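You operate a simulated robot arm through the tools that you are given. There is no shell and no other tool. Be economical: measure what you need, move in short steps, check, and stop when the job is done.

You are at the controls of a simulated robot arm. One attempt, no reset.

## Task
Stand the orange cord in the tray marked cord and wind it all on.
Fine: the green knob goes to run for the winding and back to hold.

It is judged by the outcome, as a careful person would: the job done as asked, and still so three seconds after it is handed in. It fails if anything else is knocked over, pushed out of place, dropped, spilled or broken.

## Robot
A 7-joint arm with a two-finger parallel gripper, fixed in place. Base frame: the origin is at the foot of the arm, x ahead of it, y to its left, z up; the work surface is at about z = 0. Units: m, degrees, N and s.
With the tool pointing down near the work surface it reaches from about 0.24 to 0.62 m from the base axis. Its first joint turns from -66.0 to 66.0 degrees. Payload 2.6 kg.
The TCP is the grasp point between the finger pads, 0.03 m short of the fingertips. In the tool frame z runs along the fingers and y along their closing line. Largest opening 0.094 m; finger width 0.028, thickness 0.01; the body of the gripper, 0.05 by 0.096 m, starts 0.055 m behind the TCP.
Orientation is that of the tool frame in the base frame, as [roll, pitch, yaw] about the fixed x, y, z axes, in that order (R = Rz(yaw) Ry(pitch) Rx(roll)). With the fingers straight down and closing along the base's y, the tool's x points along the base's -x, its y along +y and its z along -z.

## Interface
- The arm moves only by the tool send_rows. Its argument "commands" is a list of rows, each an object (a shift or turn left out is 0, a gripper value left out holds the last) with "xyz": the shift along the base's x, y, z in cm, a list of three; "dr": the turn, a rotation vector about the base's x, y, z in degrees, a list of three; "grip": the gripper command, from -1 (shut) to 1 (fully open), values between in proportion. In form: [{"xyz": [tx, ty, tz], "dr": [wx, wy, wz], "grip": grip}, ...]. A call has 1 to 12 rows; each row shifts and turns the commanded pose from where the row before left it. Each row takes 0.2 s and may step no farther than 0.05 m and 8.6 degrees from the row before; otherwise, or with a gripper value out of range, the whole call is refused. Where a pose cannot be reached the arm comes as near as it can. A force on the tool above 40 N (or 10 N above the force at the start of the call, whichever is more), or a blocked arm, ends the call early, and 0.2 s more pass. Each finger travels about 0.072 m/s and halts on what it meets, pressing with about 41 N; the grip force reading is that of the motor and also rises with nothing between the fingers. The clock runs only during rows and for 0.2 s after the last one: add rows that do not move to give the fingers time. It gives the time, the measured TCP pose, the force on the tool (base axes), the opening and the grip force at its end, in the units of the frame above (readings bear some noise), and new pictures: "views" is both (left out), scene, wrist or none.
- Cameras (640 x 400 px; columns grow to the right, rows downward): "scene" is fixed at [0.0107, 0.4463, 0.5237]; the picture's right is [-0.88, -0.47, 0.00], its down [-0.43, 0.80, -0.43] and it looks along [0.20, -0.38, -0.90] (base axes); focal length 214 px, centre (320, 200). "wrist" rides on the gripper at [0.076, 0.014, -0.102] in the tool frame; the picture's right is [-0.18, 0.98, 0.00], its down [-0.75, -0.14, -0.64] and it looks along [-0.63, -0.12, 0.77] (tool axes); focal length 243 px, centre (320, 200). There is no depth. A picture from a camera that has moved, and an enlarged one, comes with that camera's place and axes in the base frame and with its lens.
- enlarge(camera, box): a new picture of the part [left, top, right, bottom] of that camera's present view, enlarged. No time passes.
- finish_job(): hands the job in; it is judged then, once.

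Work in short steps. Places have to be worked out from the pictures, the camera data and where the tool is seen: move nearer, look again, correct. Check each grasp and each placing, and mend what went wrong. You have 120 turns and 170 pictures in all, those below and enlarged ones among them. Open the gripper and draw the arm clear of the work before you hand the job in, unless the task says otherwise; then end with one line.

The tools are called after "Request:" as a command line: name --argument value ..., lists and objects as JSON in quotes. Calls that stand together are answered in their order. send_rows: Moves the arm, as the interface text tells. Its arguments: {"type":"object","properties":{"commands":{"type":"array"},"views":{"type":"string","enum":["both","scene","wrist","none"]}},"required":["commands"]} The other tools are called the same way: enlarge (camera, box) takes an enlarged picture of a part of a camera's view; finish_job () hands the job in.

At the start:

```text
time_s: 0.0
position: [0.383, 0.1871, 0.31]
orientation: [-180.0, 0.0, -180.0]
force: [-0.3, 1.2, 0.4]
gripper_width: 0.094
grasp_force: 0.1
```

scene: 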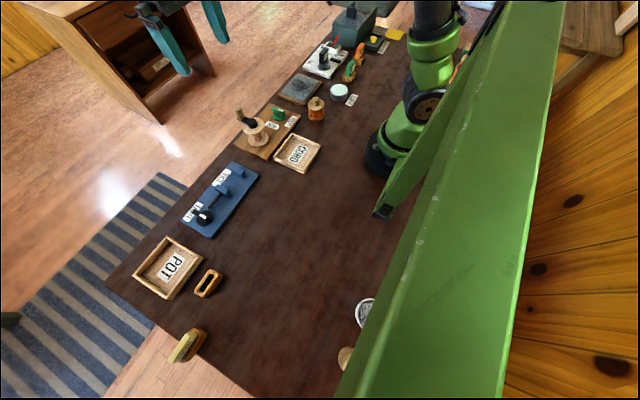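
wrist: 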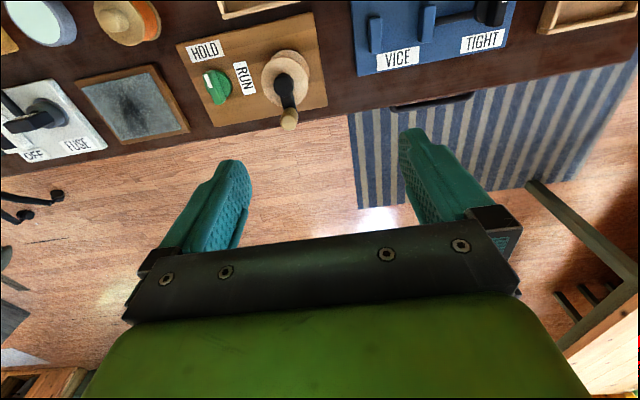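

I'll take a closer look at the objects in the scene before moving.

Request:
enlarge --camera "scene" --box '[220, 60, 380, 180]'

Request:
enlarge --camera "wrist" --box '[80, 0, 340, 160]'

Request:
enlarge --camera "scene" --box '[290, 0, 450, 110]'

Request:
enlarge --camera "scene" --box '[120, 150, 400, 380]'

```text
3.33 times, centred on (300, 120) of scene
camera zoom: at [0.0107, 0.4463, 0.5237], right [-0.88, -0.47, 0.0], down [-0.43, 0.8, -0.43], along [0.2, -0.38, -0.9], focal length 715 px, centre (387, 467)
```

zoom: 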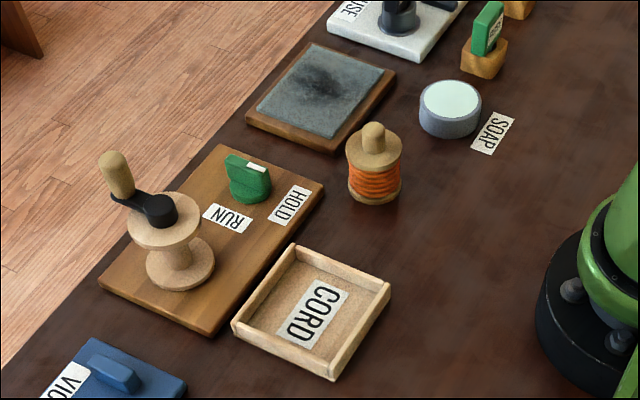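

```text
2.46 times, centred on (210, 80) of wrist
camera zoom: at [0.3067, 0.2023, 0.4141], right [0.18, 0.98, 0.0], down [0.75, -0.14, 0.64], along [0.63, -0.12, -0.77], focal length 597 px, centre (591, 495)
```

zoom: 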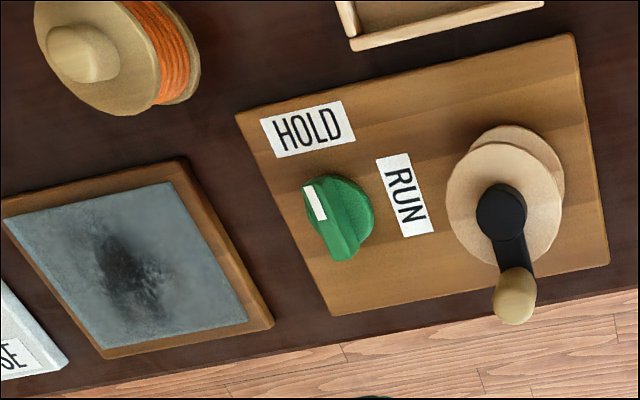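

```text
3.64 times, centred on (370, 55) of scene
camera zoom: at [0.0107, 0.4463, 0.5237], right [-0.88, -0.47, 0.0], down [-0.43, 0.8, -0.43], along [0.2, -0.38, -0.9], focal length 780 px, centre (138, 727)
```

zoom: 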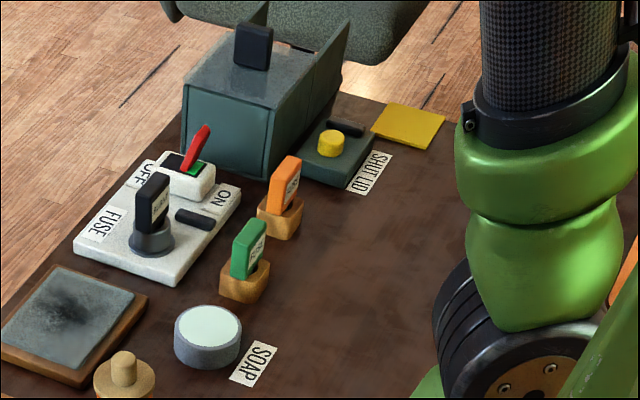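

```text
1.74 times, centred on (260, 265) of scene
camera zoom: at [0.0107, 0.4463, 0.5237], right [-0.88, -0.47, 0.0], down [-0.43, 0.8, -0.43], along [0.2, -0.38, -0.9], focal length 373 px, centre (424, 87)
```

zoom: 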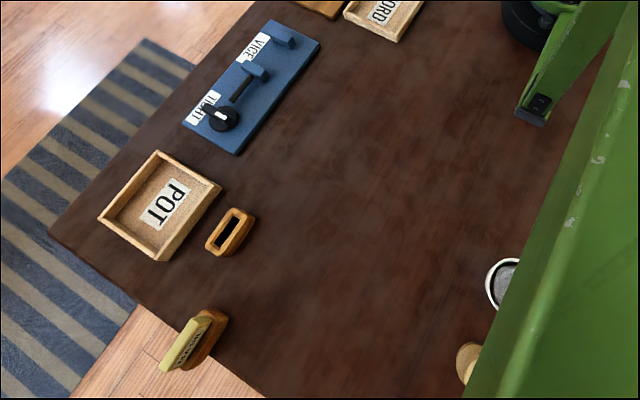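

The orange cord is the spool near (0.285, -0.036). The tray is near (0.253, 0.126), the knob near (0.38, 0.033), and the crank hub near (0.384, 0.14) with its handle at (0.419, 0.142). I'm moving above the spool.

Request:
send_rows --commands '[{"xyz": [-1.6, -3.7, -1]}, {"xyz": [-1.6, -3.7, -2]}, {"xyz": [-1.6, -3.7, -2.5]}, {"xyz": [-1.6, -3.7, -2.5]}, {"xyz": [-1.7, -3.7, -2.5]}, {"xyz": [-1.7, -3.8, -2.5]}, {}]'

```text
time_s: 1.6
position: [0.2862, -0.0371, 0.1799]
orientation: [180.0, 0.0, 179.9]
force: [0.3, -0.5, -0.1]
gripper_width: 0.0937
grasp_force: 0.2
camera wrist: at [0.2091, -0.0208, 0.2831], right [0.19, 0.98, 0.0], down [0.75, -0.14, 0.64], along [0.63, -0.12, -0.77], focal length 243 px, centre (320, 200)
```

scene: 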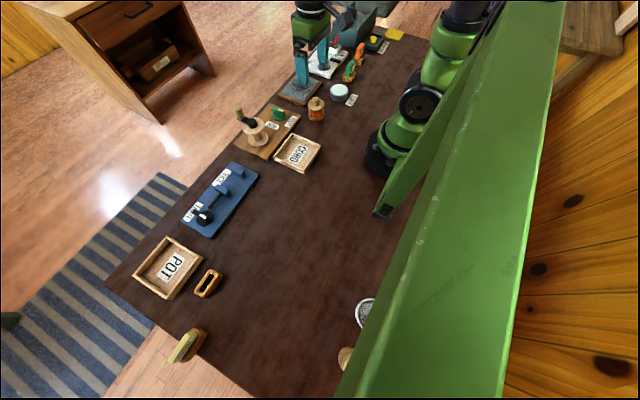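
wrist: 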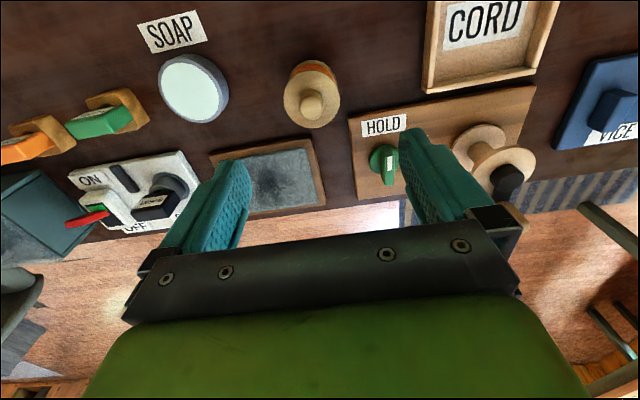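

The spool sits at about (0.280, -0.039) and lies between the fingers. I'm descending to straddle it.

Request:
send_rows --commands '[{"xyz": [-0.5, -0.2, -3.5]}, {"xyz": [0, 0, -3.5]}, {"xyz": [0, 0, -2]}, {}]'

```text
time_s: 2.6
position: [0.2794, -0.0366, 0.09]
orientation: [-179.9, 0.1, 179.9]
force: [0.6, 0.6, 0.0]
gripper_width: 0.0936
grasp_force: 0.1
camera wrist: at [0.2025, -0.0223, 0.1935], right [0.18, 0.98, 0.0], down [0.75, -0.14, 0.64], along [0.63, -0.12, -0.77], focal length 243 px, centre (320, 200)
```

scene: 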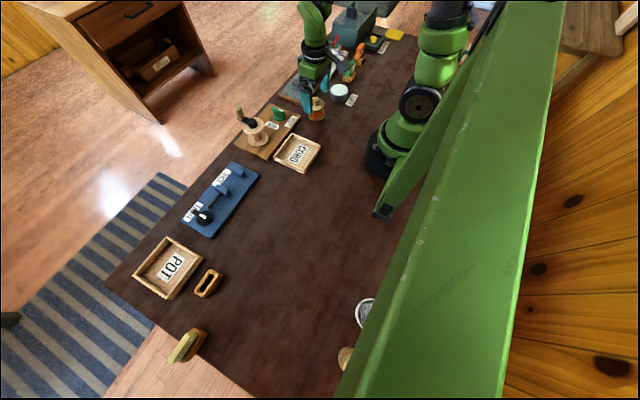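
wrist: 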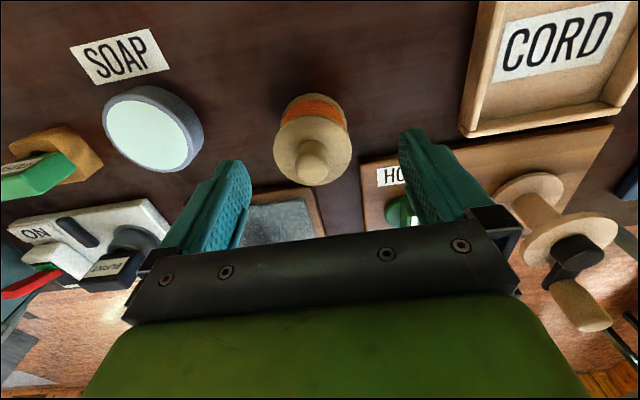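

The flange is about 5 cm wide, centred near (0.276, -0.040). I'm descending the rest of the way and closing on it.

Request:
send_rows --commands '[{"xyz": [-0.3, -0.35, -2.4]}, {"xyz": [0, 0, -2.4]}, {}]' --views "wrist"

```text
time_s: 3.4
position: [0.2768, -0.0415, 0.0435]
orientation: [-179.9, 0.0, 179.9]
force: [0.5, -0.4, 0.1]
gripper_width: 0.0941
grasp_force: 0.1
camera wrist: at [0.1995, -0.0256, 0.1467], right [0.19, 0.98, 0.0], down [0.75, -0.14, 0.64], along [0.63, -0.12, -0.77], focal length 243 px, centre (320, 200)
```

wrist: 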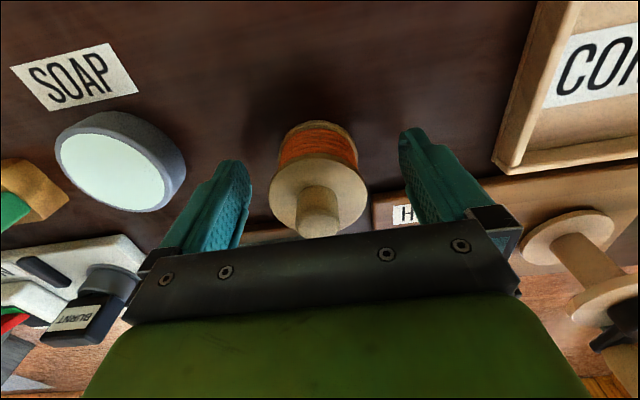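

The spool is well centred between the fingers, so I'm closing and then lifting a little.

Request:
send_rows --commands '[{"grip": -1}, {}, {}, {}, {"xyz": [0, 0, 2]}, {"xyz": [0, 0, 2]}, {}]' --views "wrist"

```text
time_s: 5.0
position: [0.2771, -0.0412, 0.0831]
orientation: [-180.0, 0.0, 180.0]
force: [-0.6, 0.0, -0.7]
gripper_width: 0.0553
grasp_force: 41.2
camera wrist: at [0.1997, -0.0256, 0.1874], right [0.18, 0.98, 0.0], down [0.75, -0.14, 0.64], along [0.63, -0.12, -0.77], focal length 243 px, centre (320, 200)
```

wrist: 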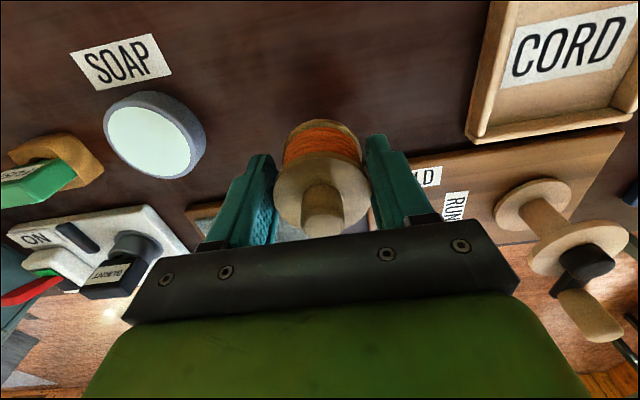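

The spool is held and lifted. I'm raising it further and carrying it above the tray.

Request:
send_rows --commands '[{"xyz": [0, 0, 4]}, {"xyz": [0, 3.5, 2]}, {"xyz": [-0.6, 4.5, 0]}, {"xyz": [-0.6, 4.5, 0]}, {"xyz": [-0.6, 4.2, 0]}, {}]'

```text
time_s: 6.4
position: [0.2563, 0.1276, 0.1413]
orientation: [179.9, 0.0, 179.9]
force: [0.5, 0.7, -0.5]
gripper_width: 0.0549
grasp_force: 40.9
camera wrist: at [0.1802, 0.1422, 0.2453], right [0.18, 0.98, 0.0], down [0.75, -0.14, 0.64], along [0.63, -0.12, -0.77], focal length 243 px, centre (320, 200)
```

scene: 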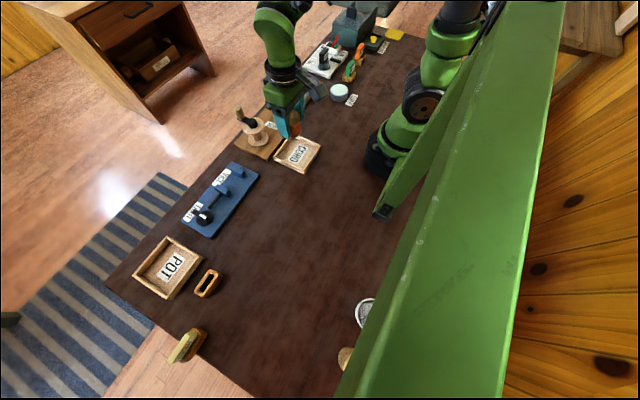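
wrist: 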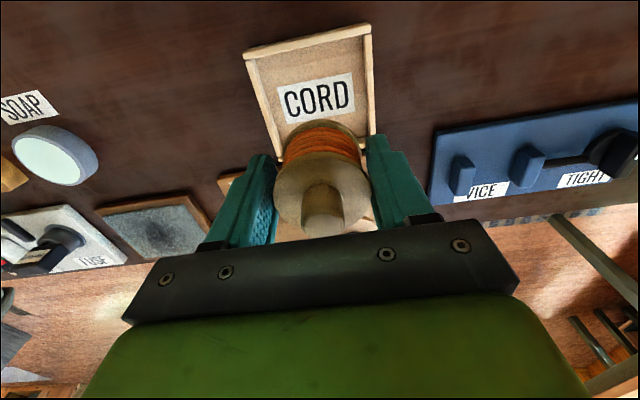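

The tray centre works out to about (0.252, 0.125). I'm lowering the spool gently, and watching the force.

Request:
send_rows --commands '[{"xyz": [-0.35, -0.25, -3]}, {"xyz": [0, 0, -3]}, {"xyz": [0, 0, -2]}, {"xyz": [0, 0, -0.5]}, {}]'

```text
time_s: 7.6
position: [0.2551, 0.125, 0.0572]
orientation: [-179.9, 0.0, 180.0]
force: [0.0, 1.3, -0.7]
gripper_width: 0.055
grasp_force: 40.6
camera wrist: at [0.178, 0.1395, 0.1604], right [0.18, 0.98, 0.0], down [0.75, -0.14, 0.64], along [0.63, -0.12, -0.77], focal length 243 px, centre (320, 200)
```

scene: 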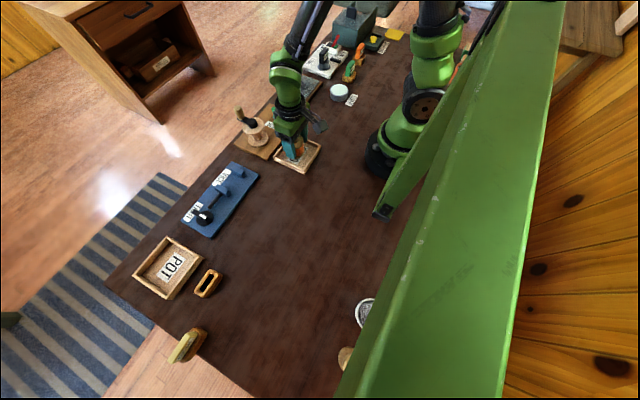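
wrist: 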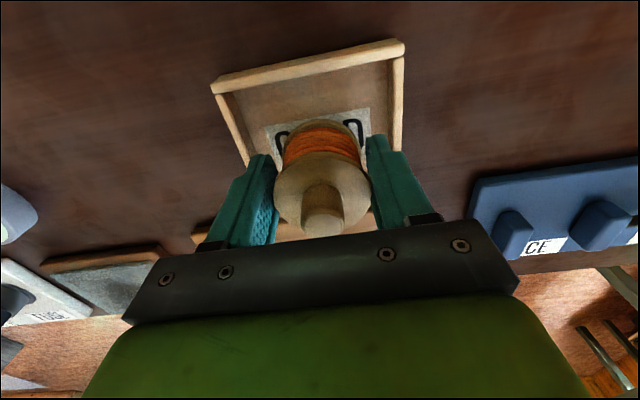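

The spool is inside the tray outline and not yet touching, so I'm lowering it in fine steps.

Request:
send_rows --commands '[{"xyz": [-0.15, 0, -0.3]}, {"xyz": [0, 0, -0.2]}, {"xyz": [0, 0, -0.2]}, {}]' --views "wrist"

```text
time_s: 8.6
position: [0.2543, 0.1235, 0.05]
orientation: [180.0, 0.0, 179.9]
force: [0.2, 0.1, 0.9]
gripper_width: 0.055
grasp_force: 41.1
camera wrist: at [0.1772, 0.1384, 0.1532], right [0.18, 0.98, 0.0], down [0.75, -0.14, 0.64], along [0.63, -0.12, -0.77], focal length 243 px, centre (320, 200)
```

wrist: 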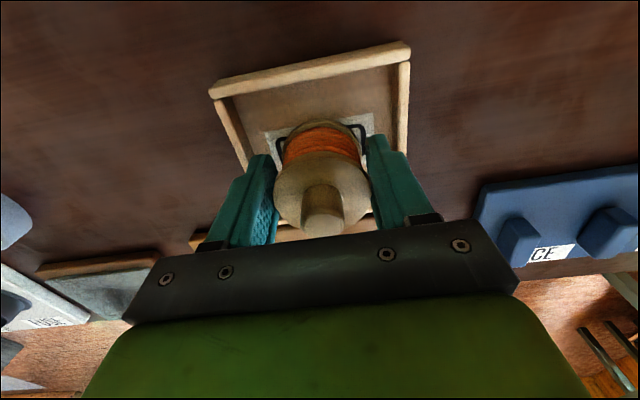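

The vertical force shifted slightly, so contact may be starting. I'm taking a couple more fine steps.

Request:
send_rows --commands '[{"xyz": [0, 0, -0.15]}, {"xyz": [0, 0, -0.1]}, {}]' --views "none"

```text
time_s: 9.4
position: [0.2548, 0.1235, 0.0483]
orientation: [180.0, -0.1, 179.8]
force: [-0.3, -0.9, -0.5]
gripper_width: 0.055
grasp_force: 40.6
```

Request:
send_rows --commands '[{"xyz": [0, 0, -0.15]}, {"xyz": [0, 0, -0.1]}, {}]' --views "none"

```text
time_s: 10.2
position: [0.2562, 0.1244, 0.0457]
orientation: [179.9, 0.2, 180.0]
force: [-3.1, -0.3, 30.1]
gripper_width: 0.0542
grasp_force: 41.5
```

The base is firmly on the tray floor with 30 N. I'm easing up about 1 mm and opening part way.

Request:
send_rows --commands '[{"xyz": [0, 0, 0.15]}, {"grip": 0.38}, {}, {}]'

```text
time_s: 11.2
position: [0.2549, 0.1242, 0.0478]
orientation: [-180.0, -0.1, 180.0]
force: [-0.6, -0.5, -0.3]
gripper_width: 0.0648
grasp_force: 0.0
camera wrist: at [0.1779, 0.1383, 0.1504], right [0.18, 0.98, 0.0], down [0.75, -0.14, 0.64], along [0.63, -0.12, -0.77], focal length 243 px, centre (320, 200)
```

scene: 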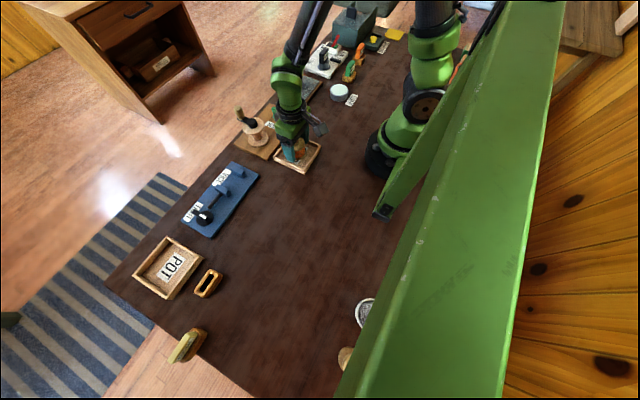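
wrist: 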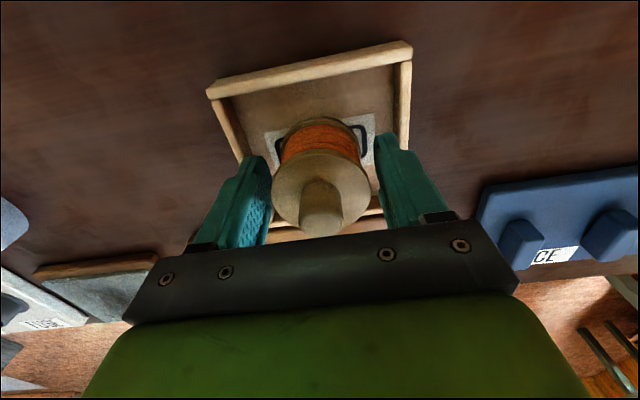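

The fingers are clear on both sides and the spool is standing. I'm raising the arm and moving above the green knob.

Request:
send_rows --commands '[{"xyz": [0, 0, 3]}, {"xyz": [0, 0, 4]}, {"xyz": [0, 0, 4]}, {"xyz": [3.1, -2.3, 1]}, {"xyz": [3.1, -2.3, 0]}, {"xyz": [3.1, -2.3, 0]}, {"xyz": [3.1, -2.2, 0]}, {}]'

```text
time_s: 13.0
position: [0.3762, 0.0323, 0.167]
orientation: [180.0, 0.0, 179.9]
force: [0.5, 0.1, -0.3]
gripper_width: 0.065
grasp_force: 0.0
camera wrist: at [0.2997, 0.048, 0.2711], right [0.18, 0.98, 0.0], down [0.75, -0.14, 0.64], along [0.63, -0.12, -0.77], focal length 243 px, centre (320, 200)
```

scene: 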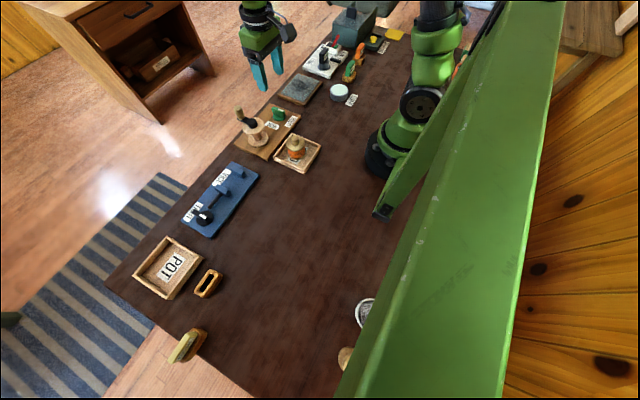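
wrist: 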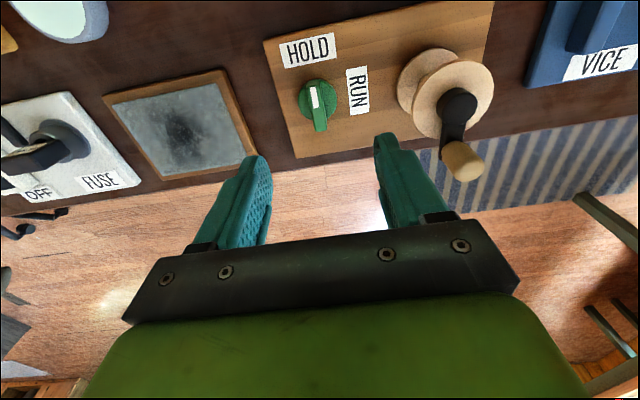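

Request:
enlarge --camera "wrist" --box '[260, 10, 500, 190]'

Request:
enlarge --camera "scene" --box '[220, 80, 340, 180]'

```text
2.22 times, centred on (380, 100) of wrist
camera zoom: at [0.2997, 0.048, 0.2711], right [0.18, 0.98, 0.0], down [0.75, -0.14, 0.64], along [0.63, -0.12, -0.77], focal length 539 px, centre (187, 422)
```

zoom: 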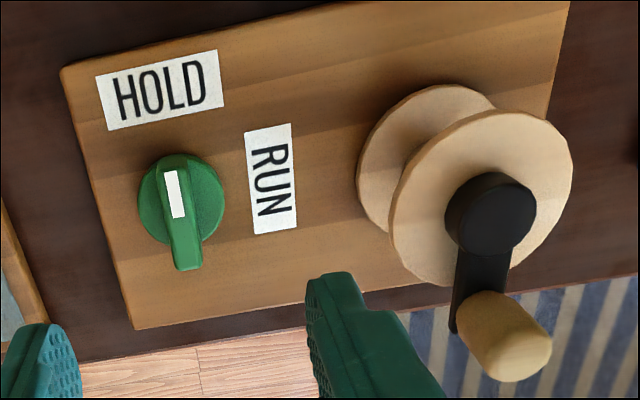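

```text
4.00 times, centred on (280, 130) of scene
camera zoom: at [0.0107, 0.4463, 0.5237], right [-0.88, -0.47, 0.0], down [-0.43, 0.8, -0.43], along [0.2, -0.38, -0.9], focal length 858 px, centre (480, 480)
```

zoom: 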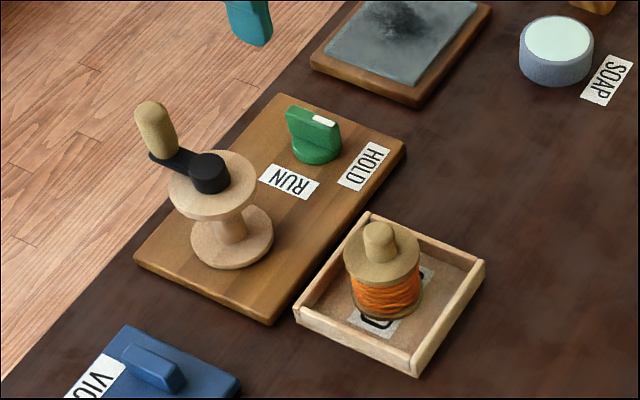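

The spool stands well in the tray. The knob's blade runs along x at about (0.376, 0.031) with its top near z 0.045, so I'm descending over it.

Request:
send_rows --commands '[{"xyz": [0, -0.15, -4], "grip": 0.0}, {"xyz": [0, 0, -4]}, {"xyz": [0, 0, -0.7]}, {}]'

Request:
enlarge --camera "scene" --box '[230, 60, 350, 160]'

```text
time_s: 14.0
position: [0.3779, 0.0316, 0.0801]
orientation: [180.0, 0.1, 179.9]
force: [-0.4, -0.4, -0.2]
gripper_width: 0.0468
grasp_force: 0.0
camera wrist: at [0.3013, 0.0471, 0.1828], right [0.19, 0.98, 0.0], down [0.75, -0.14, 0.64], along [0.63, -0.12, -0.77], focal length 243 px, centre (320, 200)
```

scene: 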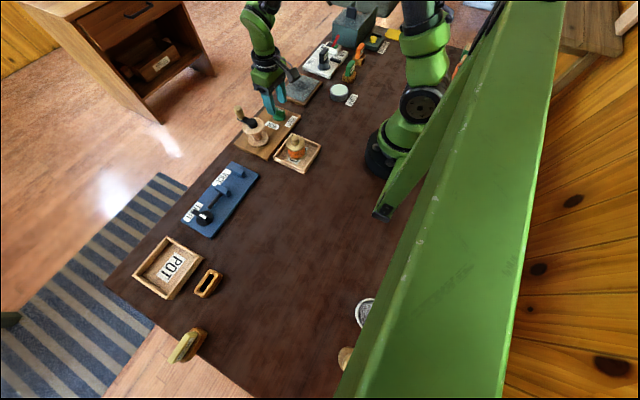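
wrist: 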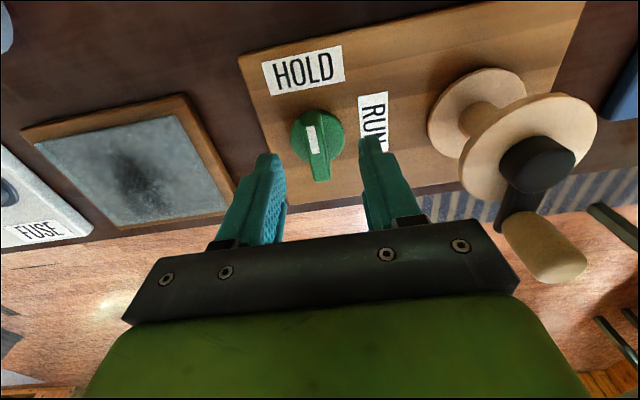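

```text
4.00 times, centred on (290, 110) of scene
camera zoom: at [0.0107, 0.4463, 0.5237], right [-0.88, -0.47, 0.0], down [-0.43, 0.8, -0.43], along [0.2, -0.38, -0.9], focal length 858 px, centre (440, 560)
```

zoom: 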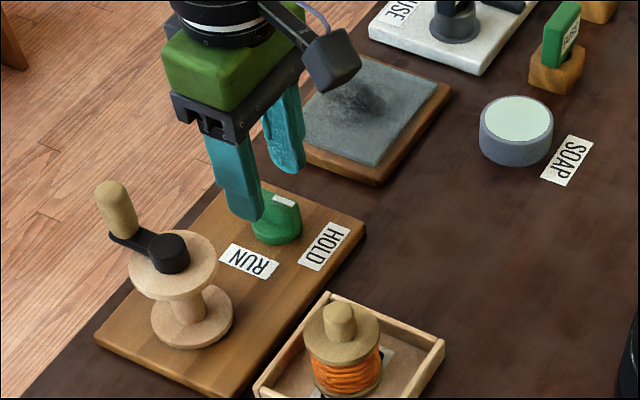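

The blade centre is near (0.374, 0.031). I'm going down to TCP z of about 0.064 and closing on the blade.

Request:
send_rows --commands '[{"xyz": [-0.35, -0.1, -1.0]}, {"xyz": [0, 0, -0.6]}, {"grip": -1}, {}, {}, {}]'

Request:
enlarge --camera "scene" --box '[230, 60, 350, 160]'

```text
time_s: 15.4
position: [0.3749, 0.0297, 0.0649]
orientation: [-180.0, -0.1, 179.8]
force: [1.3, -5.4, -3.9]
gripper_width: 0.0128
grasp_force: 45.3
camera wrist: at [0.298, 0.0448, 0.1678], right [0.19, 0.98, 0.0], down [0.75, -0.14, 0.64], along [0.63, -0.12, -0.77], focal length 243 px, centre (320, 200)
```

scene: 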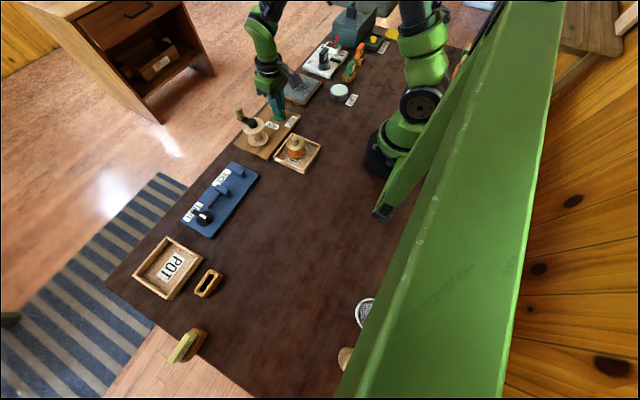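
wrist: 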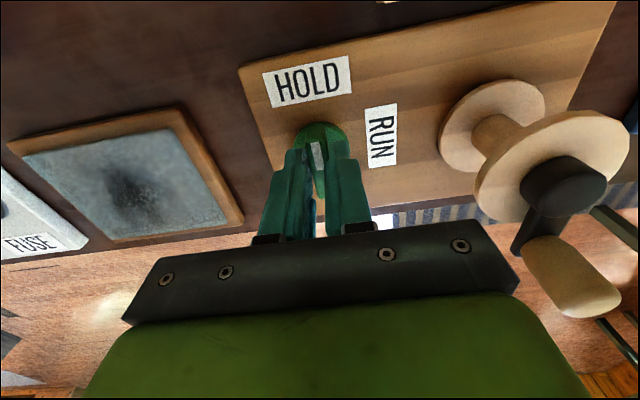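

```text
4.00 times, centred on (290, 110) of scene
camera zoom: at [0.0107, 0.4463, 0.5237], right [-0.88, -0.47, 0.0], down [-0.43, 0.8, -0.43], along [0.2, -0.38, -0.9], focal length 858 px, centre (440, 560)
```

zoom: 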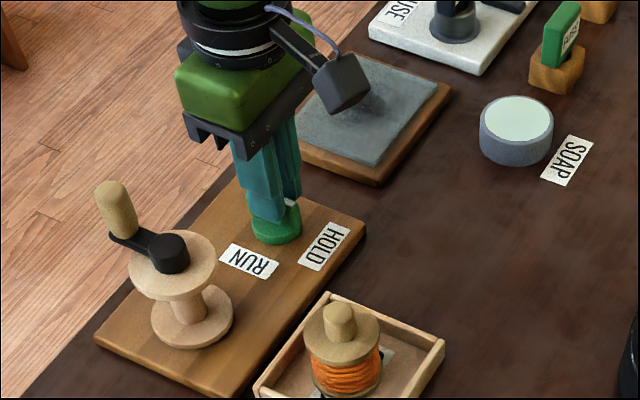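

The blade is gripped with its marker pointing at HOLD. I'm turning it clockwise, as seen from above, towards RUN.

Request:
send_rows --commands '[{"xyz": [0, -0.1, 0], "dr": [0, 0, -8]}, {"dr": [0, 0, -8]}, {"dr": [0, 0, -8]}, {"dr": [0, 0, -8]}, {}]'

```text
time_s: 16.6
position: [0.376, 0.0322, 0.0634]
orientation: [179.9, 0.0, 148.1]
force: [9.5, 25.4, -11.2]
gripper_width: 0.0129
grasp_force: 44.9
camera wrist: at [0.3177, 0.0849, 0.168], right [0.68, 0.74, 0.0], down [0.56, -0.52, 0.64], along [0.47, -0.43, -0.77], focal length 243 px, centre (320, 200)
```

scene: 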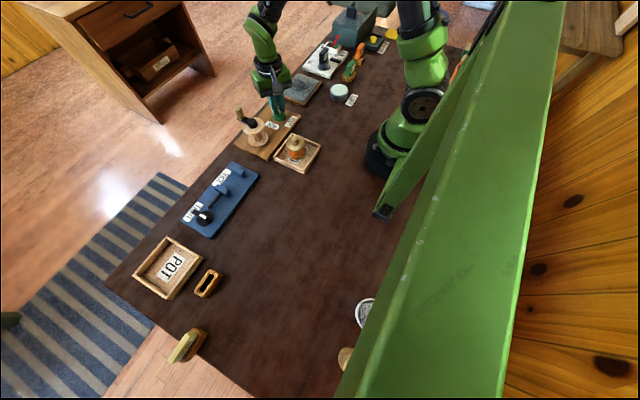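
wrist: 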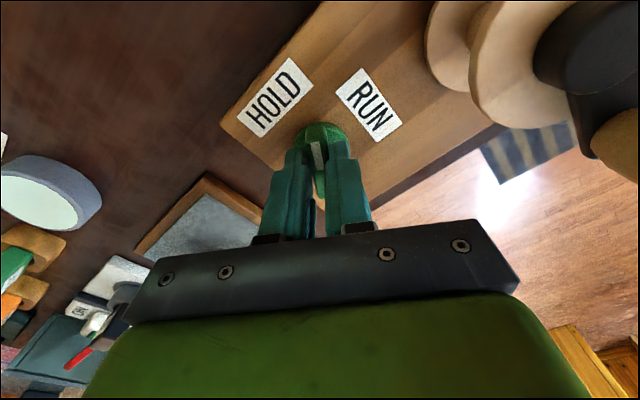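

The knob is turning with the tool, but there is a 25 N side load in +y. I'm shifting to relieve it and continuing the turn.

Request:
send_rows --commands '[{"xyz": [0.1, 0.3, 0.1]}, {"dr": [0, 0, -8]}, {"dr": [0, 0, -8]}, {}]' --views "none"

```text
time_s: 17.3
position: [0.3764, 0.0331, 0.0639]
orientation: [180.0, -0.1, 137.7]
force: [2.4, 0.8, -1.4]
gripper_width: 0.0125
grasp_force: 45.1
stopped in row 3: the force on the tool passed its limit (the readings are from after the stop); the commanded pose is now the measured one
```

The force limit tripped, then the load relaxed at 42° of turn. I'm continuing with smaller turns.

Request:
send_rows --commands '[{"dr": [0, 0, -5]}, {"dr": [0, 0, -5]}, {}]' --views "wrist"

```text
time_s: 18.1
position: [0.3772, 0.0329, 0.065]
orientation: [179.9, -0.1, 127.8]
force: [10.4, 6.5, -13.1]
gripper_width: 0.0127
grasp_force: 45.0
camera wrist: at [0.3405, 0.1032, 0.1679], right [0.89, 0.46, 0.0], down [0.35, -0.68, 0.64], along [0.29, -0.57, -0.77], focal length 243 px, centre (320, 200)
```

wrist: 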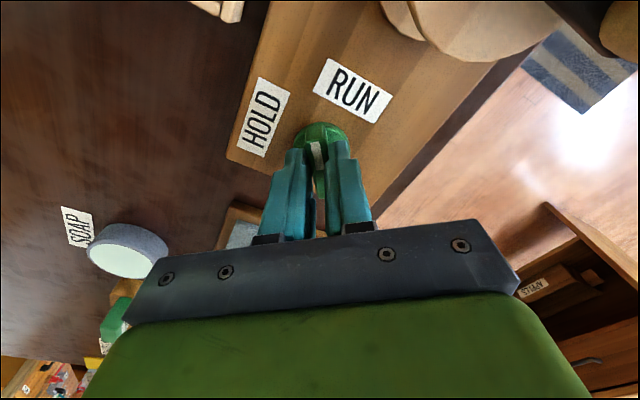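

The turn is at about 52° with moderate force. I'm nudging towards +x and continuing.

Request:
send_rows --commands '[{"xyz": [0.1, 0.05, 0], "dr": [0, 0, -5]}, {"dr": [0, 0, -5]}, {"dr": [0, 0, -5]}, {}]' --views "none"

```text
time_s: 19.1
position: [0.3777, 0.0344, 0.0644]
orientation: [179.8, -0.1, 112.7]
force: [15.8, 11.6, -12.1]
gripper_width: 0.013
grasp_force: 45.3
```

Request:
send_rows --commands '[{"xyz": [0.1, 0.1, 0], "dr": [0, 0, -5]}, {"xyz": [0.05, 0, 0], "dr": [0, 0, -5]}, {"dr": [0, 0, -5]}, {}]' --views "both"

```text
time_s: 20.1
position: [0.3791, 0.0344, 0.0649]
orientation: [180.0, 0.0, 97.4]
force: [6.7, 5.7, -0.6]
gripper_width: 0.0128
grasp_force: 45.4
camera wrist: at [0.3827, 0.1127, 0.168], right [1.0, -0.05, 0.0], down [-0.04, -0.77, 0.64], along [-0.03, -0.64, -0.77], focal length 243 px, centre (320, 200)
```

scene: 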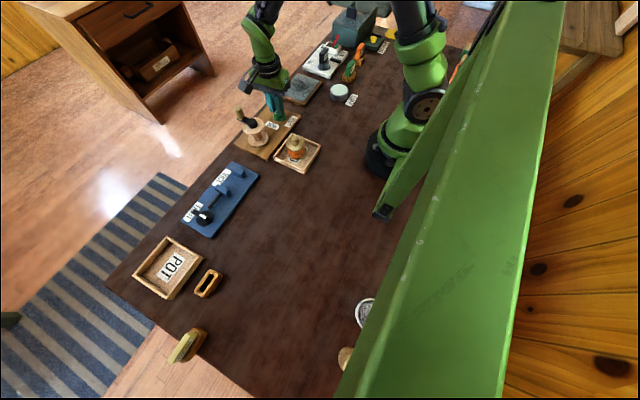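
wrist: 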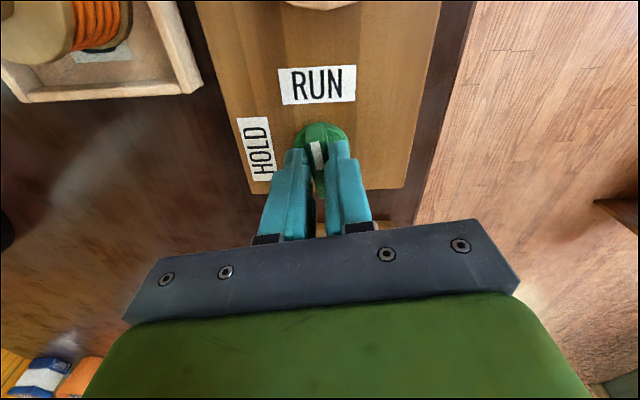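

The turn is at about 82°, so I'm finishing to 90° and seeing whether it stops.

Request:
send_rows --commands '[{"dr": [0, 0, -4]}, {"dr": [0, 0, -4]}, {}]' --views "none"

```text
time_s: 20.9
position: [0.3796, 0.0341, 0.0645]
orientation: [179.7, 0.0, 89.8]
force: [24.4, 8.1, -17.4]
gripper_width: 0.013
grasp_force: 45.4
```

I'm releasing the knob with a partial opening and raising the arm to check where the marker points.

Request:
send_rows --commands '[{"grip": -0.2}, {}, {"xyz": [0, 0, 3]}, {"xyz": [0, 0, 4]}, {"xyz": [0, -2, 4]}, {}]'

Request:
enlarge --camera "scene" --box '[220, 80, 340, 180]'

```text
time_s: 22.3
position: [0.3786, 0.0151, 0.1748]
orientation: [-180.0, 0.0, 89.6]
force: [0.1, -0.3, -0.5]
gripper_width: 0.0377
grasp_force: 0.1
camera wrist: at [0.3928, 0.0925, 0.2776], right [0.98, -0.19, 0.0], down [-0.15, -0.75, 0.64], along [-0.12, -0.63, -0.77], focal length 243 px, centre (320, 200)
```

scene: 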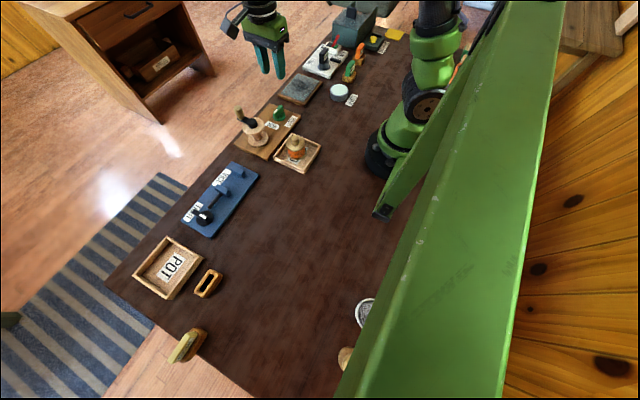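
wrist: 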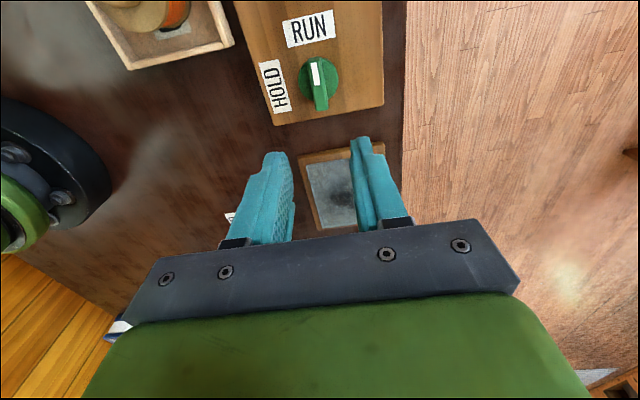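

```text
4.00 times, centred on (280, 130) of scene
camera zoom: at [0.0107, 0.4463, 0.5237], right [-0.88, -0.47, 0.0], down [-0.43, 0.8, -0.43], along [0.2, -0.38, -0.9], focal length 858 px, centre (480, 480)
```

zoom: 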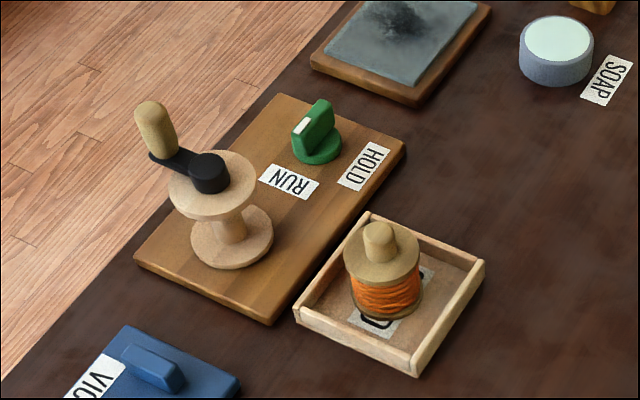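

The marker points to RUN. The crank handle is near (0.419, 0.140) with z from 0.085 to 0.122, so I'm moving above it.

Request:
send_rows --commands '[{"xyz": [1, 3, 0.5], "grip": 0.1}, {"xyz": [1, 3, 0]}, {"xyz": [1, 3, 0]}, {"xyz": [1, 3.4, 0]}, {}]'

Request:
enlarge --camera "scene" --box '[190, 60, 310, 160]'

```text
time_s: 23.5
position: [0.4189, 0.1388, 0.1792]
orientation: [179.9, 0.1, 89.7]
force: [0.4, 0.0, 0.3]
gripper_width: 0.0516
grasp_force: 0.1
camera wrist: at [0.433, 0.2163, 0.2826], right [0.98, -0.19, 0.0], down [-0.15, -0.75, 0.64], along [-0.12, -0.63, -0.77], focal length 243 px, centre (320, 200)
```

scene: 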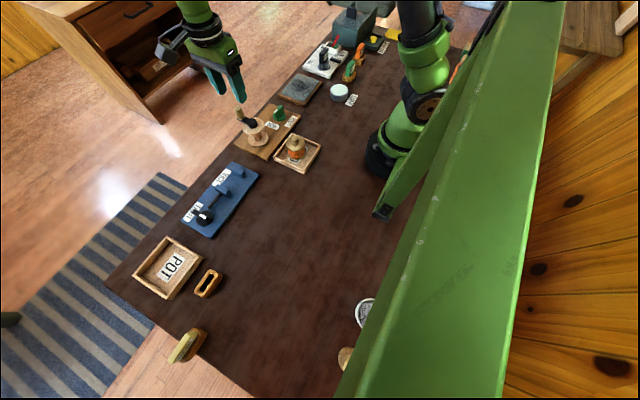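
wrist: 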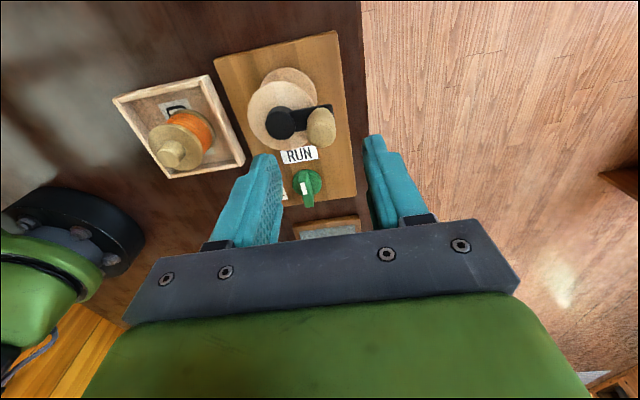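

```text
4.00 times, centred on (250, 110) of scene
camera zoom: at [0.0107, 0.4463, 0.5237], right [-0.88, -0.47, 0.0], down [-0.43, 0.8, -0.43], along [0.2, -0.38, -0.9], focal length 858 px, centre (600, 560)
```

zoom: 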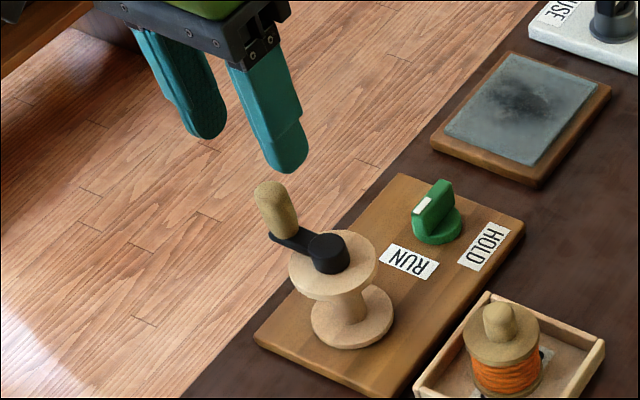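

The handle is at about (0.420, 0.143) and the hub at (0.385, 0.141). I'm descending onto the handle.

Request:
send_rows --commands '[{"xyz": [0.1, 0.4, -3.5]}, {"xyz": [0, 0, -2.2]}, {}]'

Request:
enlarge --camera "scene" --box '[190, 60, 310, 160]'

```text
time_s: 24.3
position: [0.4191, 0.1417, 0.1217]
orientation: [-179.9, 0.1, 89.7]
force: [-0.1, 0.7, 0.0]
gripper_width: 0.0519
grasp_force: 0.1
camera wrist: at [0.4341, 0.2187, 0.2259], right [0.98, -0.19, 0.0], down [-0.15, -0.75, 0.64], along [-0.12, -0.63, -0.77], focal length 243 px, centre (320, 200)
```

scene: 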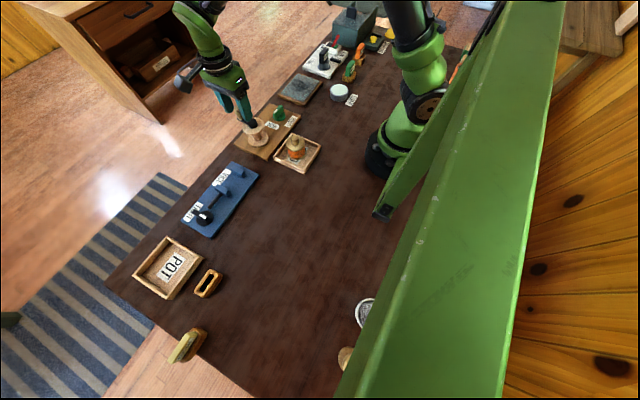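
wrist: 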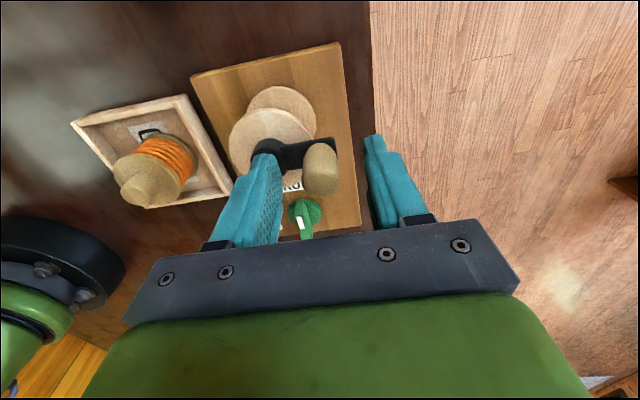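

```text
4.00 times, centred on (250, 110) of scene
camera zoom: at [0.0107, 0.4463, 0.5237], right [-0.88, -0.47, 0.0], down [-0.43, 0.8, -0.43], along [0.2, -0.38, -0.9], focal length 858 px, centre (600, 560)
```

zoom: 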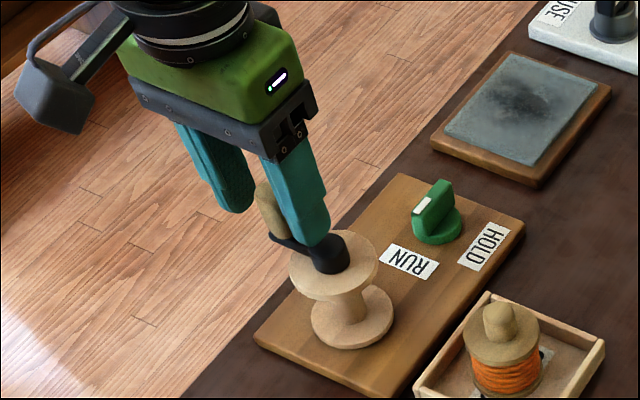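

The handle sits between the fingers and the fingertips clear the crank arm. I'm closing on it.

Request:
send_rows --commands '[{"grip": -1}, {}, {}, {}]'

```text
time_s: 25.3
position: [0.4204, 0.143, 0.1229]
orientation: [-180.0, 0.0, 89.7]
force: [-1.5, 0.3, -2.4]
gripper_width: 0.0214
grasp_force: 45.5
camera wrist: at [0.434, 0.2187, 0.226], right [0.98, -0.19, 0.0], down [-0.15, -0.75, 0.64], along [-0.12, -0.63, -0.77], focal length 243 px, centre (320, 200)
```

scene: 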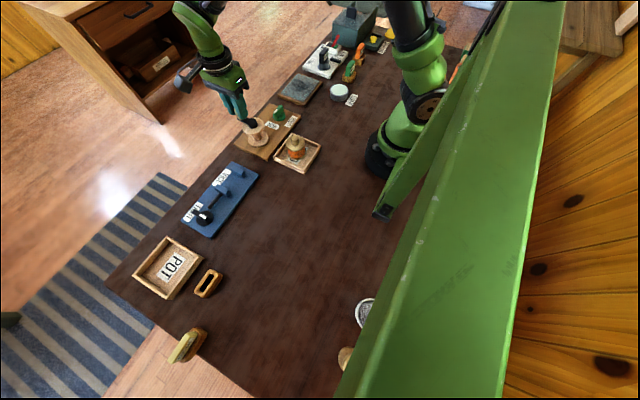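
wrist: 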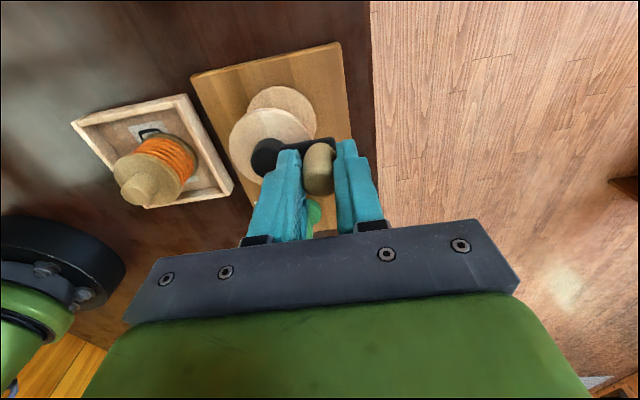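

The handle is gripped at 21 mm. I'm trying a clockwise arc of about 40° around the hub at radius 3.5 cm.

Request:
send_rows --commands '[{"xyz": [-0.05, -0.61, 0]}, {"xyz": [-0.16, -0.59, 0]}, {"xyz": [-0.26, -0.55, 0]}, {"xyz": [-0.35, -0.5, 0]}, {}]'

Request:
enlarge --camera "scene" --box '[190, 60, 340, 180]'

```text
time_s: 26.5
position: [0.4137, 0.1168, 0.1235]
orientation: [179.5, 0.2, 89.5]
force: [30.6, -11.7, -11.9]
gripper_width: 0.0215
grasp_force: 44.9
camera wrist: at [0.4266, 0.1933, 0.226], right [0.98, -0.19, 0.01], down [-0.15, -0.75, 0.64], along [-0.12, -0.63, -0.76], focal length 243 px, centre (320, 200)
```

scene: 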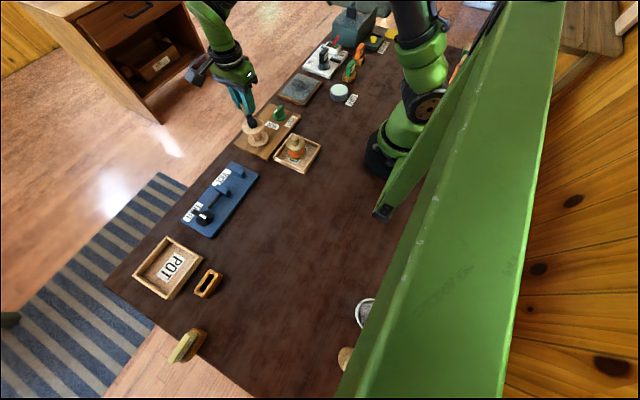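
wrist: 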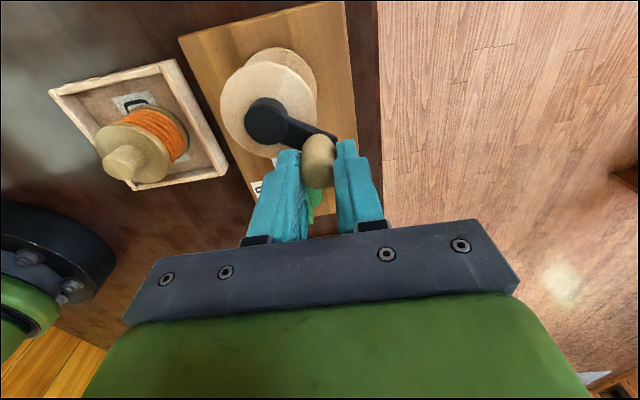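

```text
3.33 times, centred on (265, 120) of scene
camera zoom: at [0.0108, 0.4463, 0.5237], right [-0.88, -0.47, 0.0], down [-0.43, 0.8, -0.43], along [0.2, -0.38, -0.9], focal length 715 px, centre (503, 467)
```

zoom: 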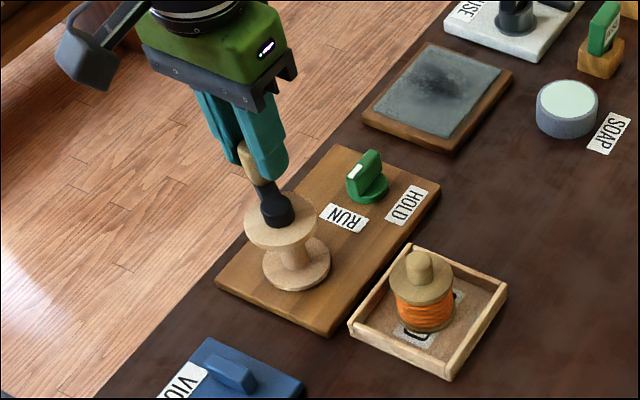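

The crank followed to about -37°, and the 30 N of +x force says my radius was a little small. A re-fit puts the hub at (0.383, 0.1395) with R of about 3.82 cm, and I'm continuing clockwise on that.

Request:
send_rows --commands '[{"xyz": [-0.31, -0.9, 0]}, {"xyz": [-0.65, -0.47, 0]}, {"xyz": [-0.73, -0.32, 0]}, {"xyz": [-0.78, -0.17, 0]}, {}]' --views "wrist"

```text
time_s: 27.7
position: [0.3877, 0.1014, 0.1237]
orientation: [179.7, 0.0, 89.8]
force: [17.9, -9.9, 0.9]
gripper_width: 0.0215
grasp_force: 45.8
camera wrist: at [0.401, 0.1781, 0.2268], right [0.98, -0.19, 0.0], down [-0.15, -0.75, 0.64], along [-0.12, -0.63, -0.77], focal length 243 px, centre (320, 200)
```

wrist: 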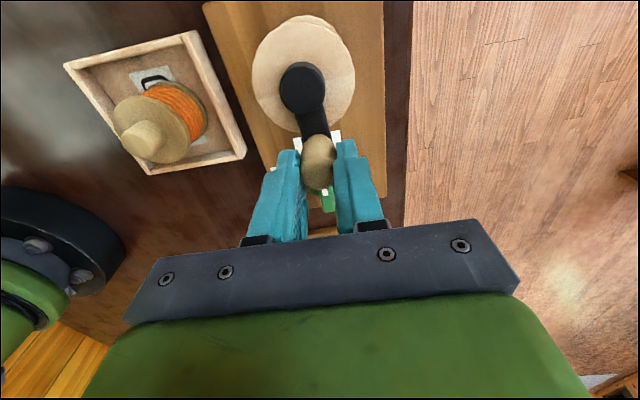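

The crank follows well and the force is acceptable. I'm continuing round to 180° and then checking for cord on the winder.

Request:
send_rows --commands '[{"xyz": [-0.8, 0, 0]}, {"xyz": [-0.78, 0.17, 0]}, {"xyz": [-0.73, 0.325, 0]}, {"xyz": [-0.65, 0.47, 0]}, {"xyz": [-0.535, 0.595, 0]}, {"xyz": [-0.4, 0.69, 0]}, {"xyz": [-0.25, 0.76, 0]}, {"xyz": [-0.085, 0.795, 0]}, {}]' --views "wrist"

Request:
enlarge --camera "scene" --box '[190, 60, 340, 180]'

```text
time_s: 29.3
position: [0.3504, 0.1254, 0.1234]
orientation: [179.4, 0.2, 89.5]
force: [2.5, 1.8, -1.8]
gripper_width: 0.0217
grasp_force: 45.3
stopped in row 7: the force on the tool passed its limit (the readings are from after the stop); the commanded pose is now the measured one
camera wrist: at [0.3629, 0.2031, 0.2261], right [0.98, -0.19, 0.01], down [-0.15, -0.75, 0.64], along [-0.12, -0.63, -0.77], focal length 243 px, centre (320, 200)
```

wrist: 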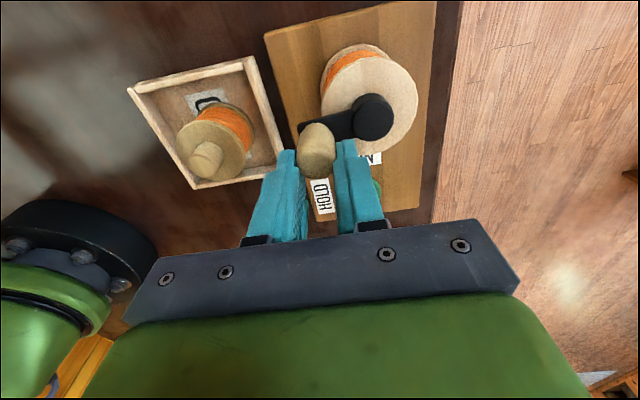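

```text
3.33 times, centred on (265, 120) of scene
camera zoom: at [0.0107, 0.4463, 0.5237], right [-0.88, -0.47, 0.0], down [-0.43, 0.8, -0.43], along [0.2, -0.38, -0.9], focal length 715 px, centre (503, 467)
```

zoom: 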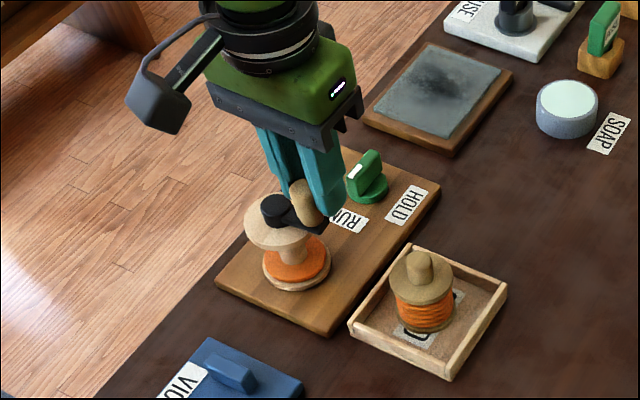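

Clockwise is right, because orange cord is appearing on the winder. I've refined the fit to centre (0.3845, 0.139) and R 3.67 cm, and I'm continuing.

Request:
send_rows --commands '[{"xyz": [-0.21, 0.74, 0]}, {"xyz": [-0.05, 0.765, 0]}, {"xyz": [0.11, 0.76, 0]}, {"xyz": [0.26, 0.72, 0]}, {"xyz": [0.41, 0.65, 0]}, {"xyz": [0.53, 0.55, 0]}, {}]' --views "wrist"

```text
time_s: 30.9
position: [0.3607, 0.1641, 0.1226]
orientation: [179.4, 0.6, 89.3]
force: [9.0, -27.3, 18.3]
gripper_width: 0.0217
grasp_force: 45.6
camera wrist: at [0.3752, 0.2416, 0.2255], right [0.98, -0.2, 0.01], down [-0.16, -0.75, 0.65], along [-0.12, -0.64, -0.76], focal length 243 px, centre (320, 200)
```

wrist: 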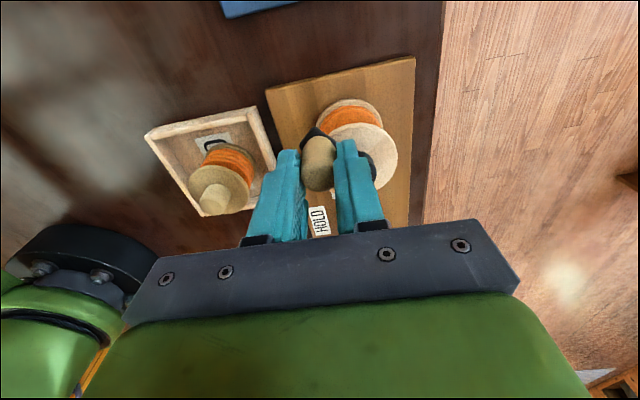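

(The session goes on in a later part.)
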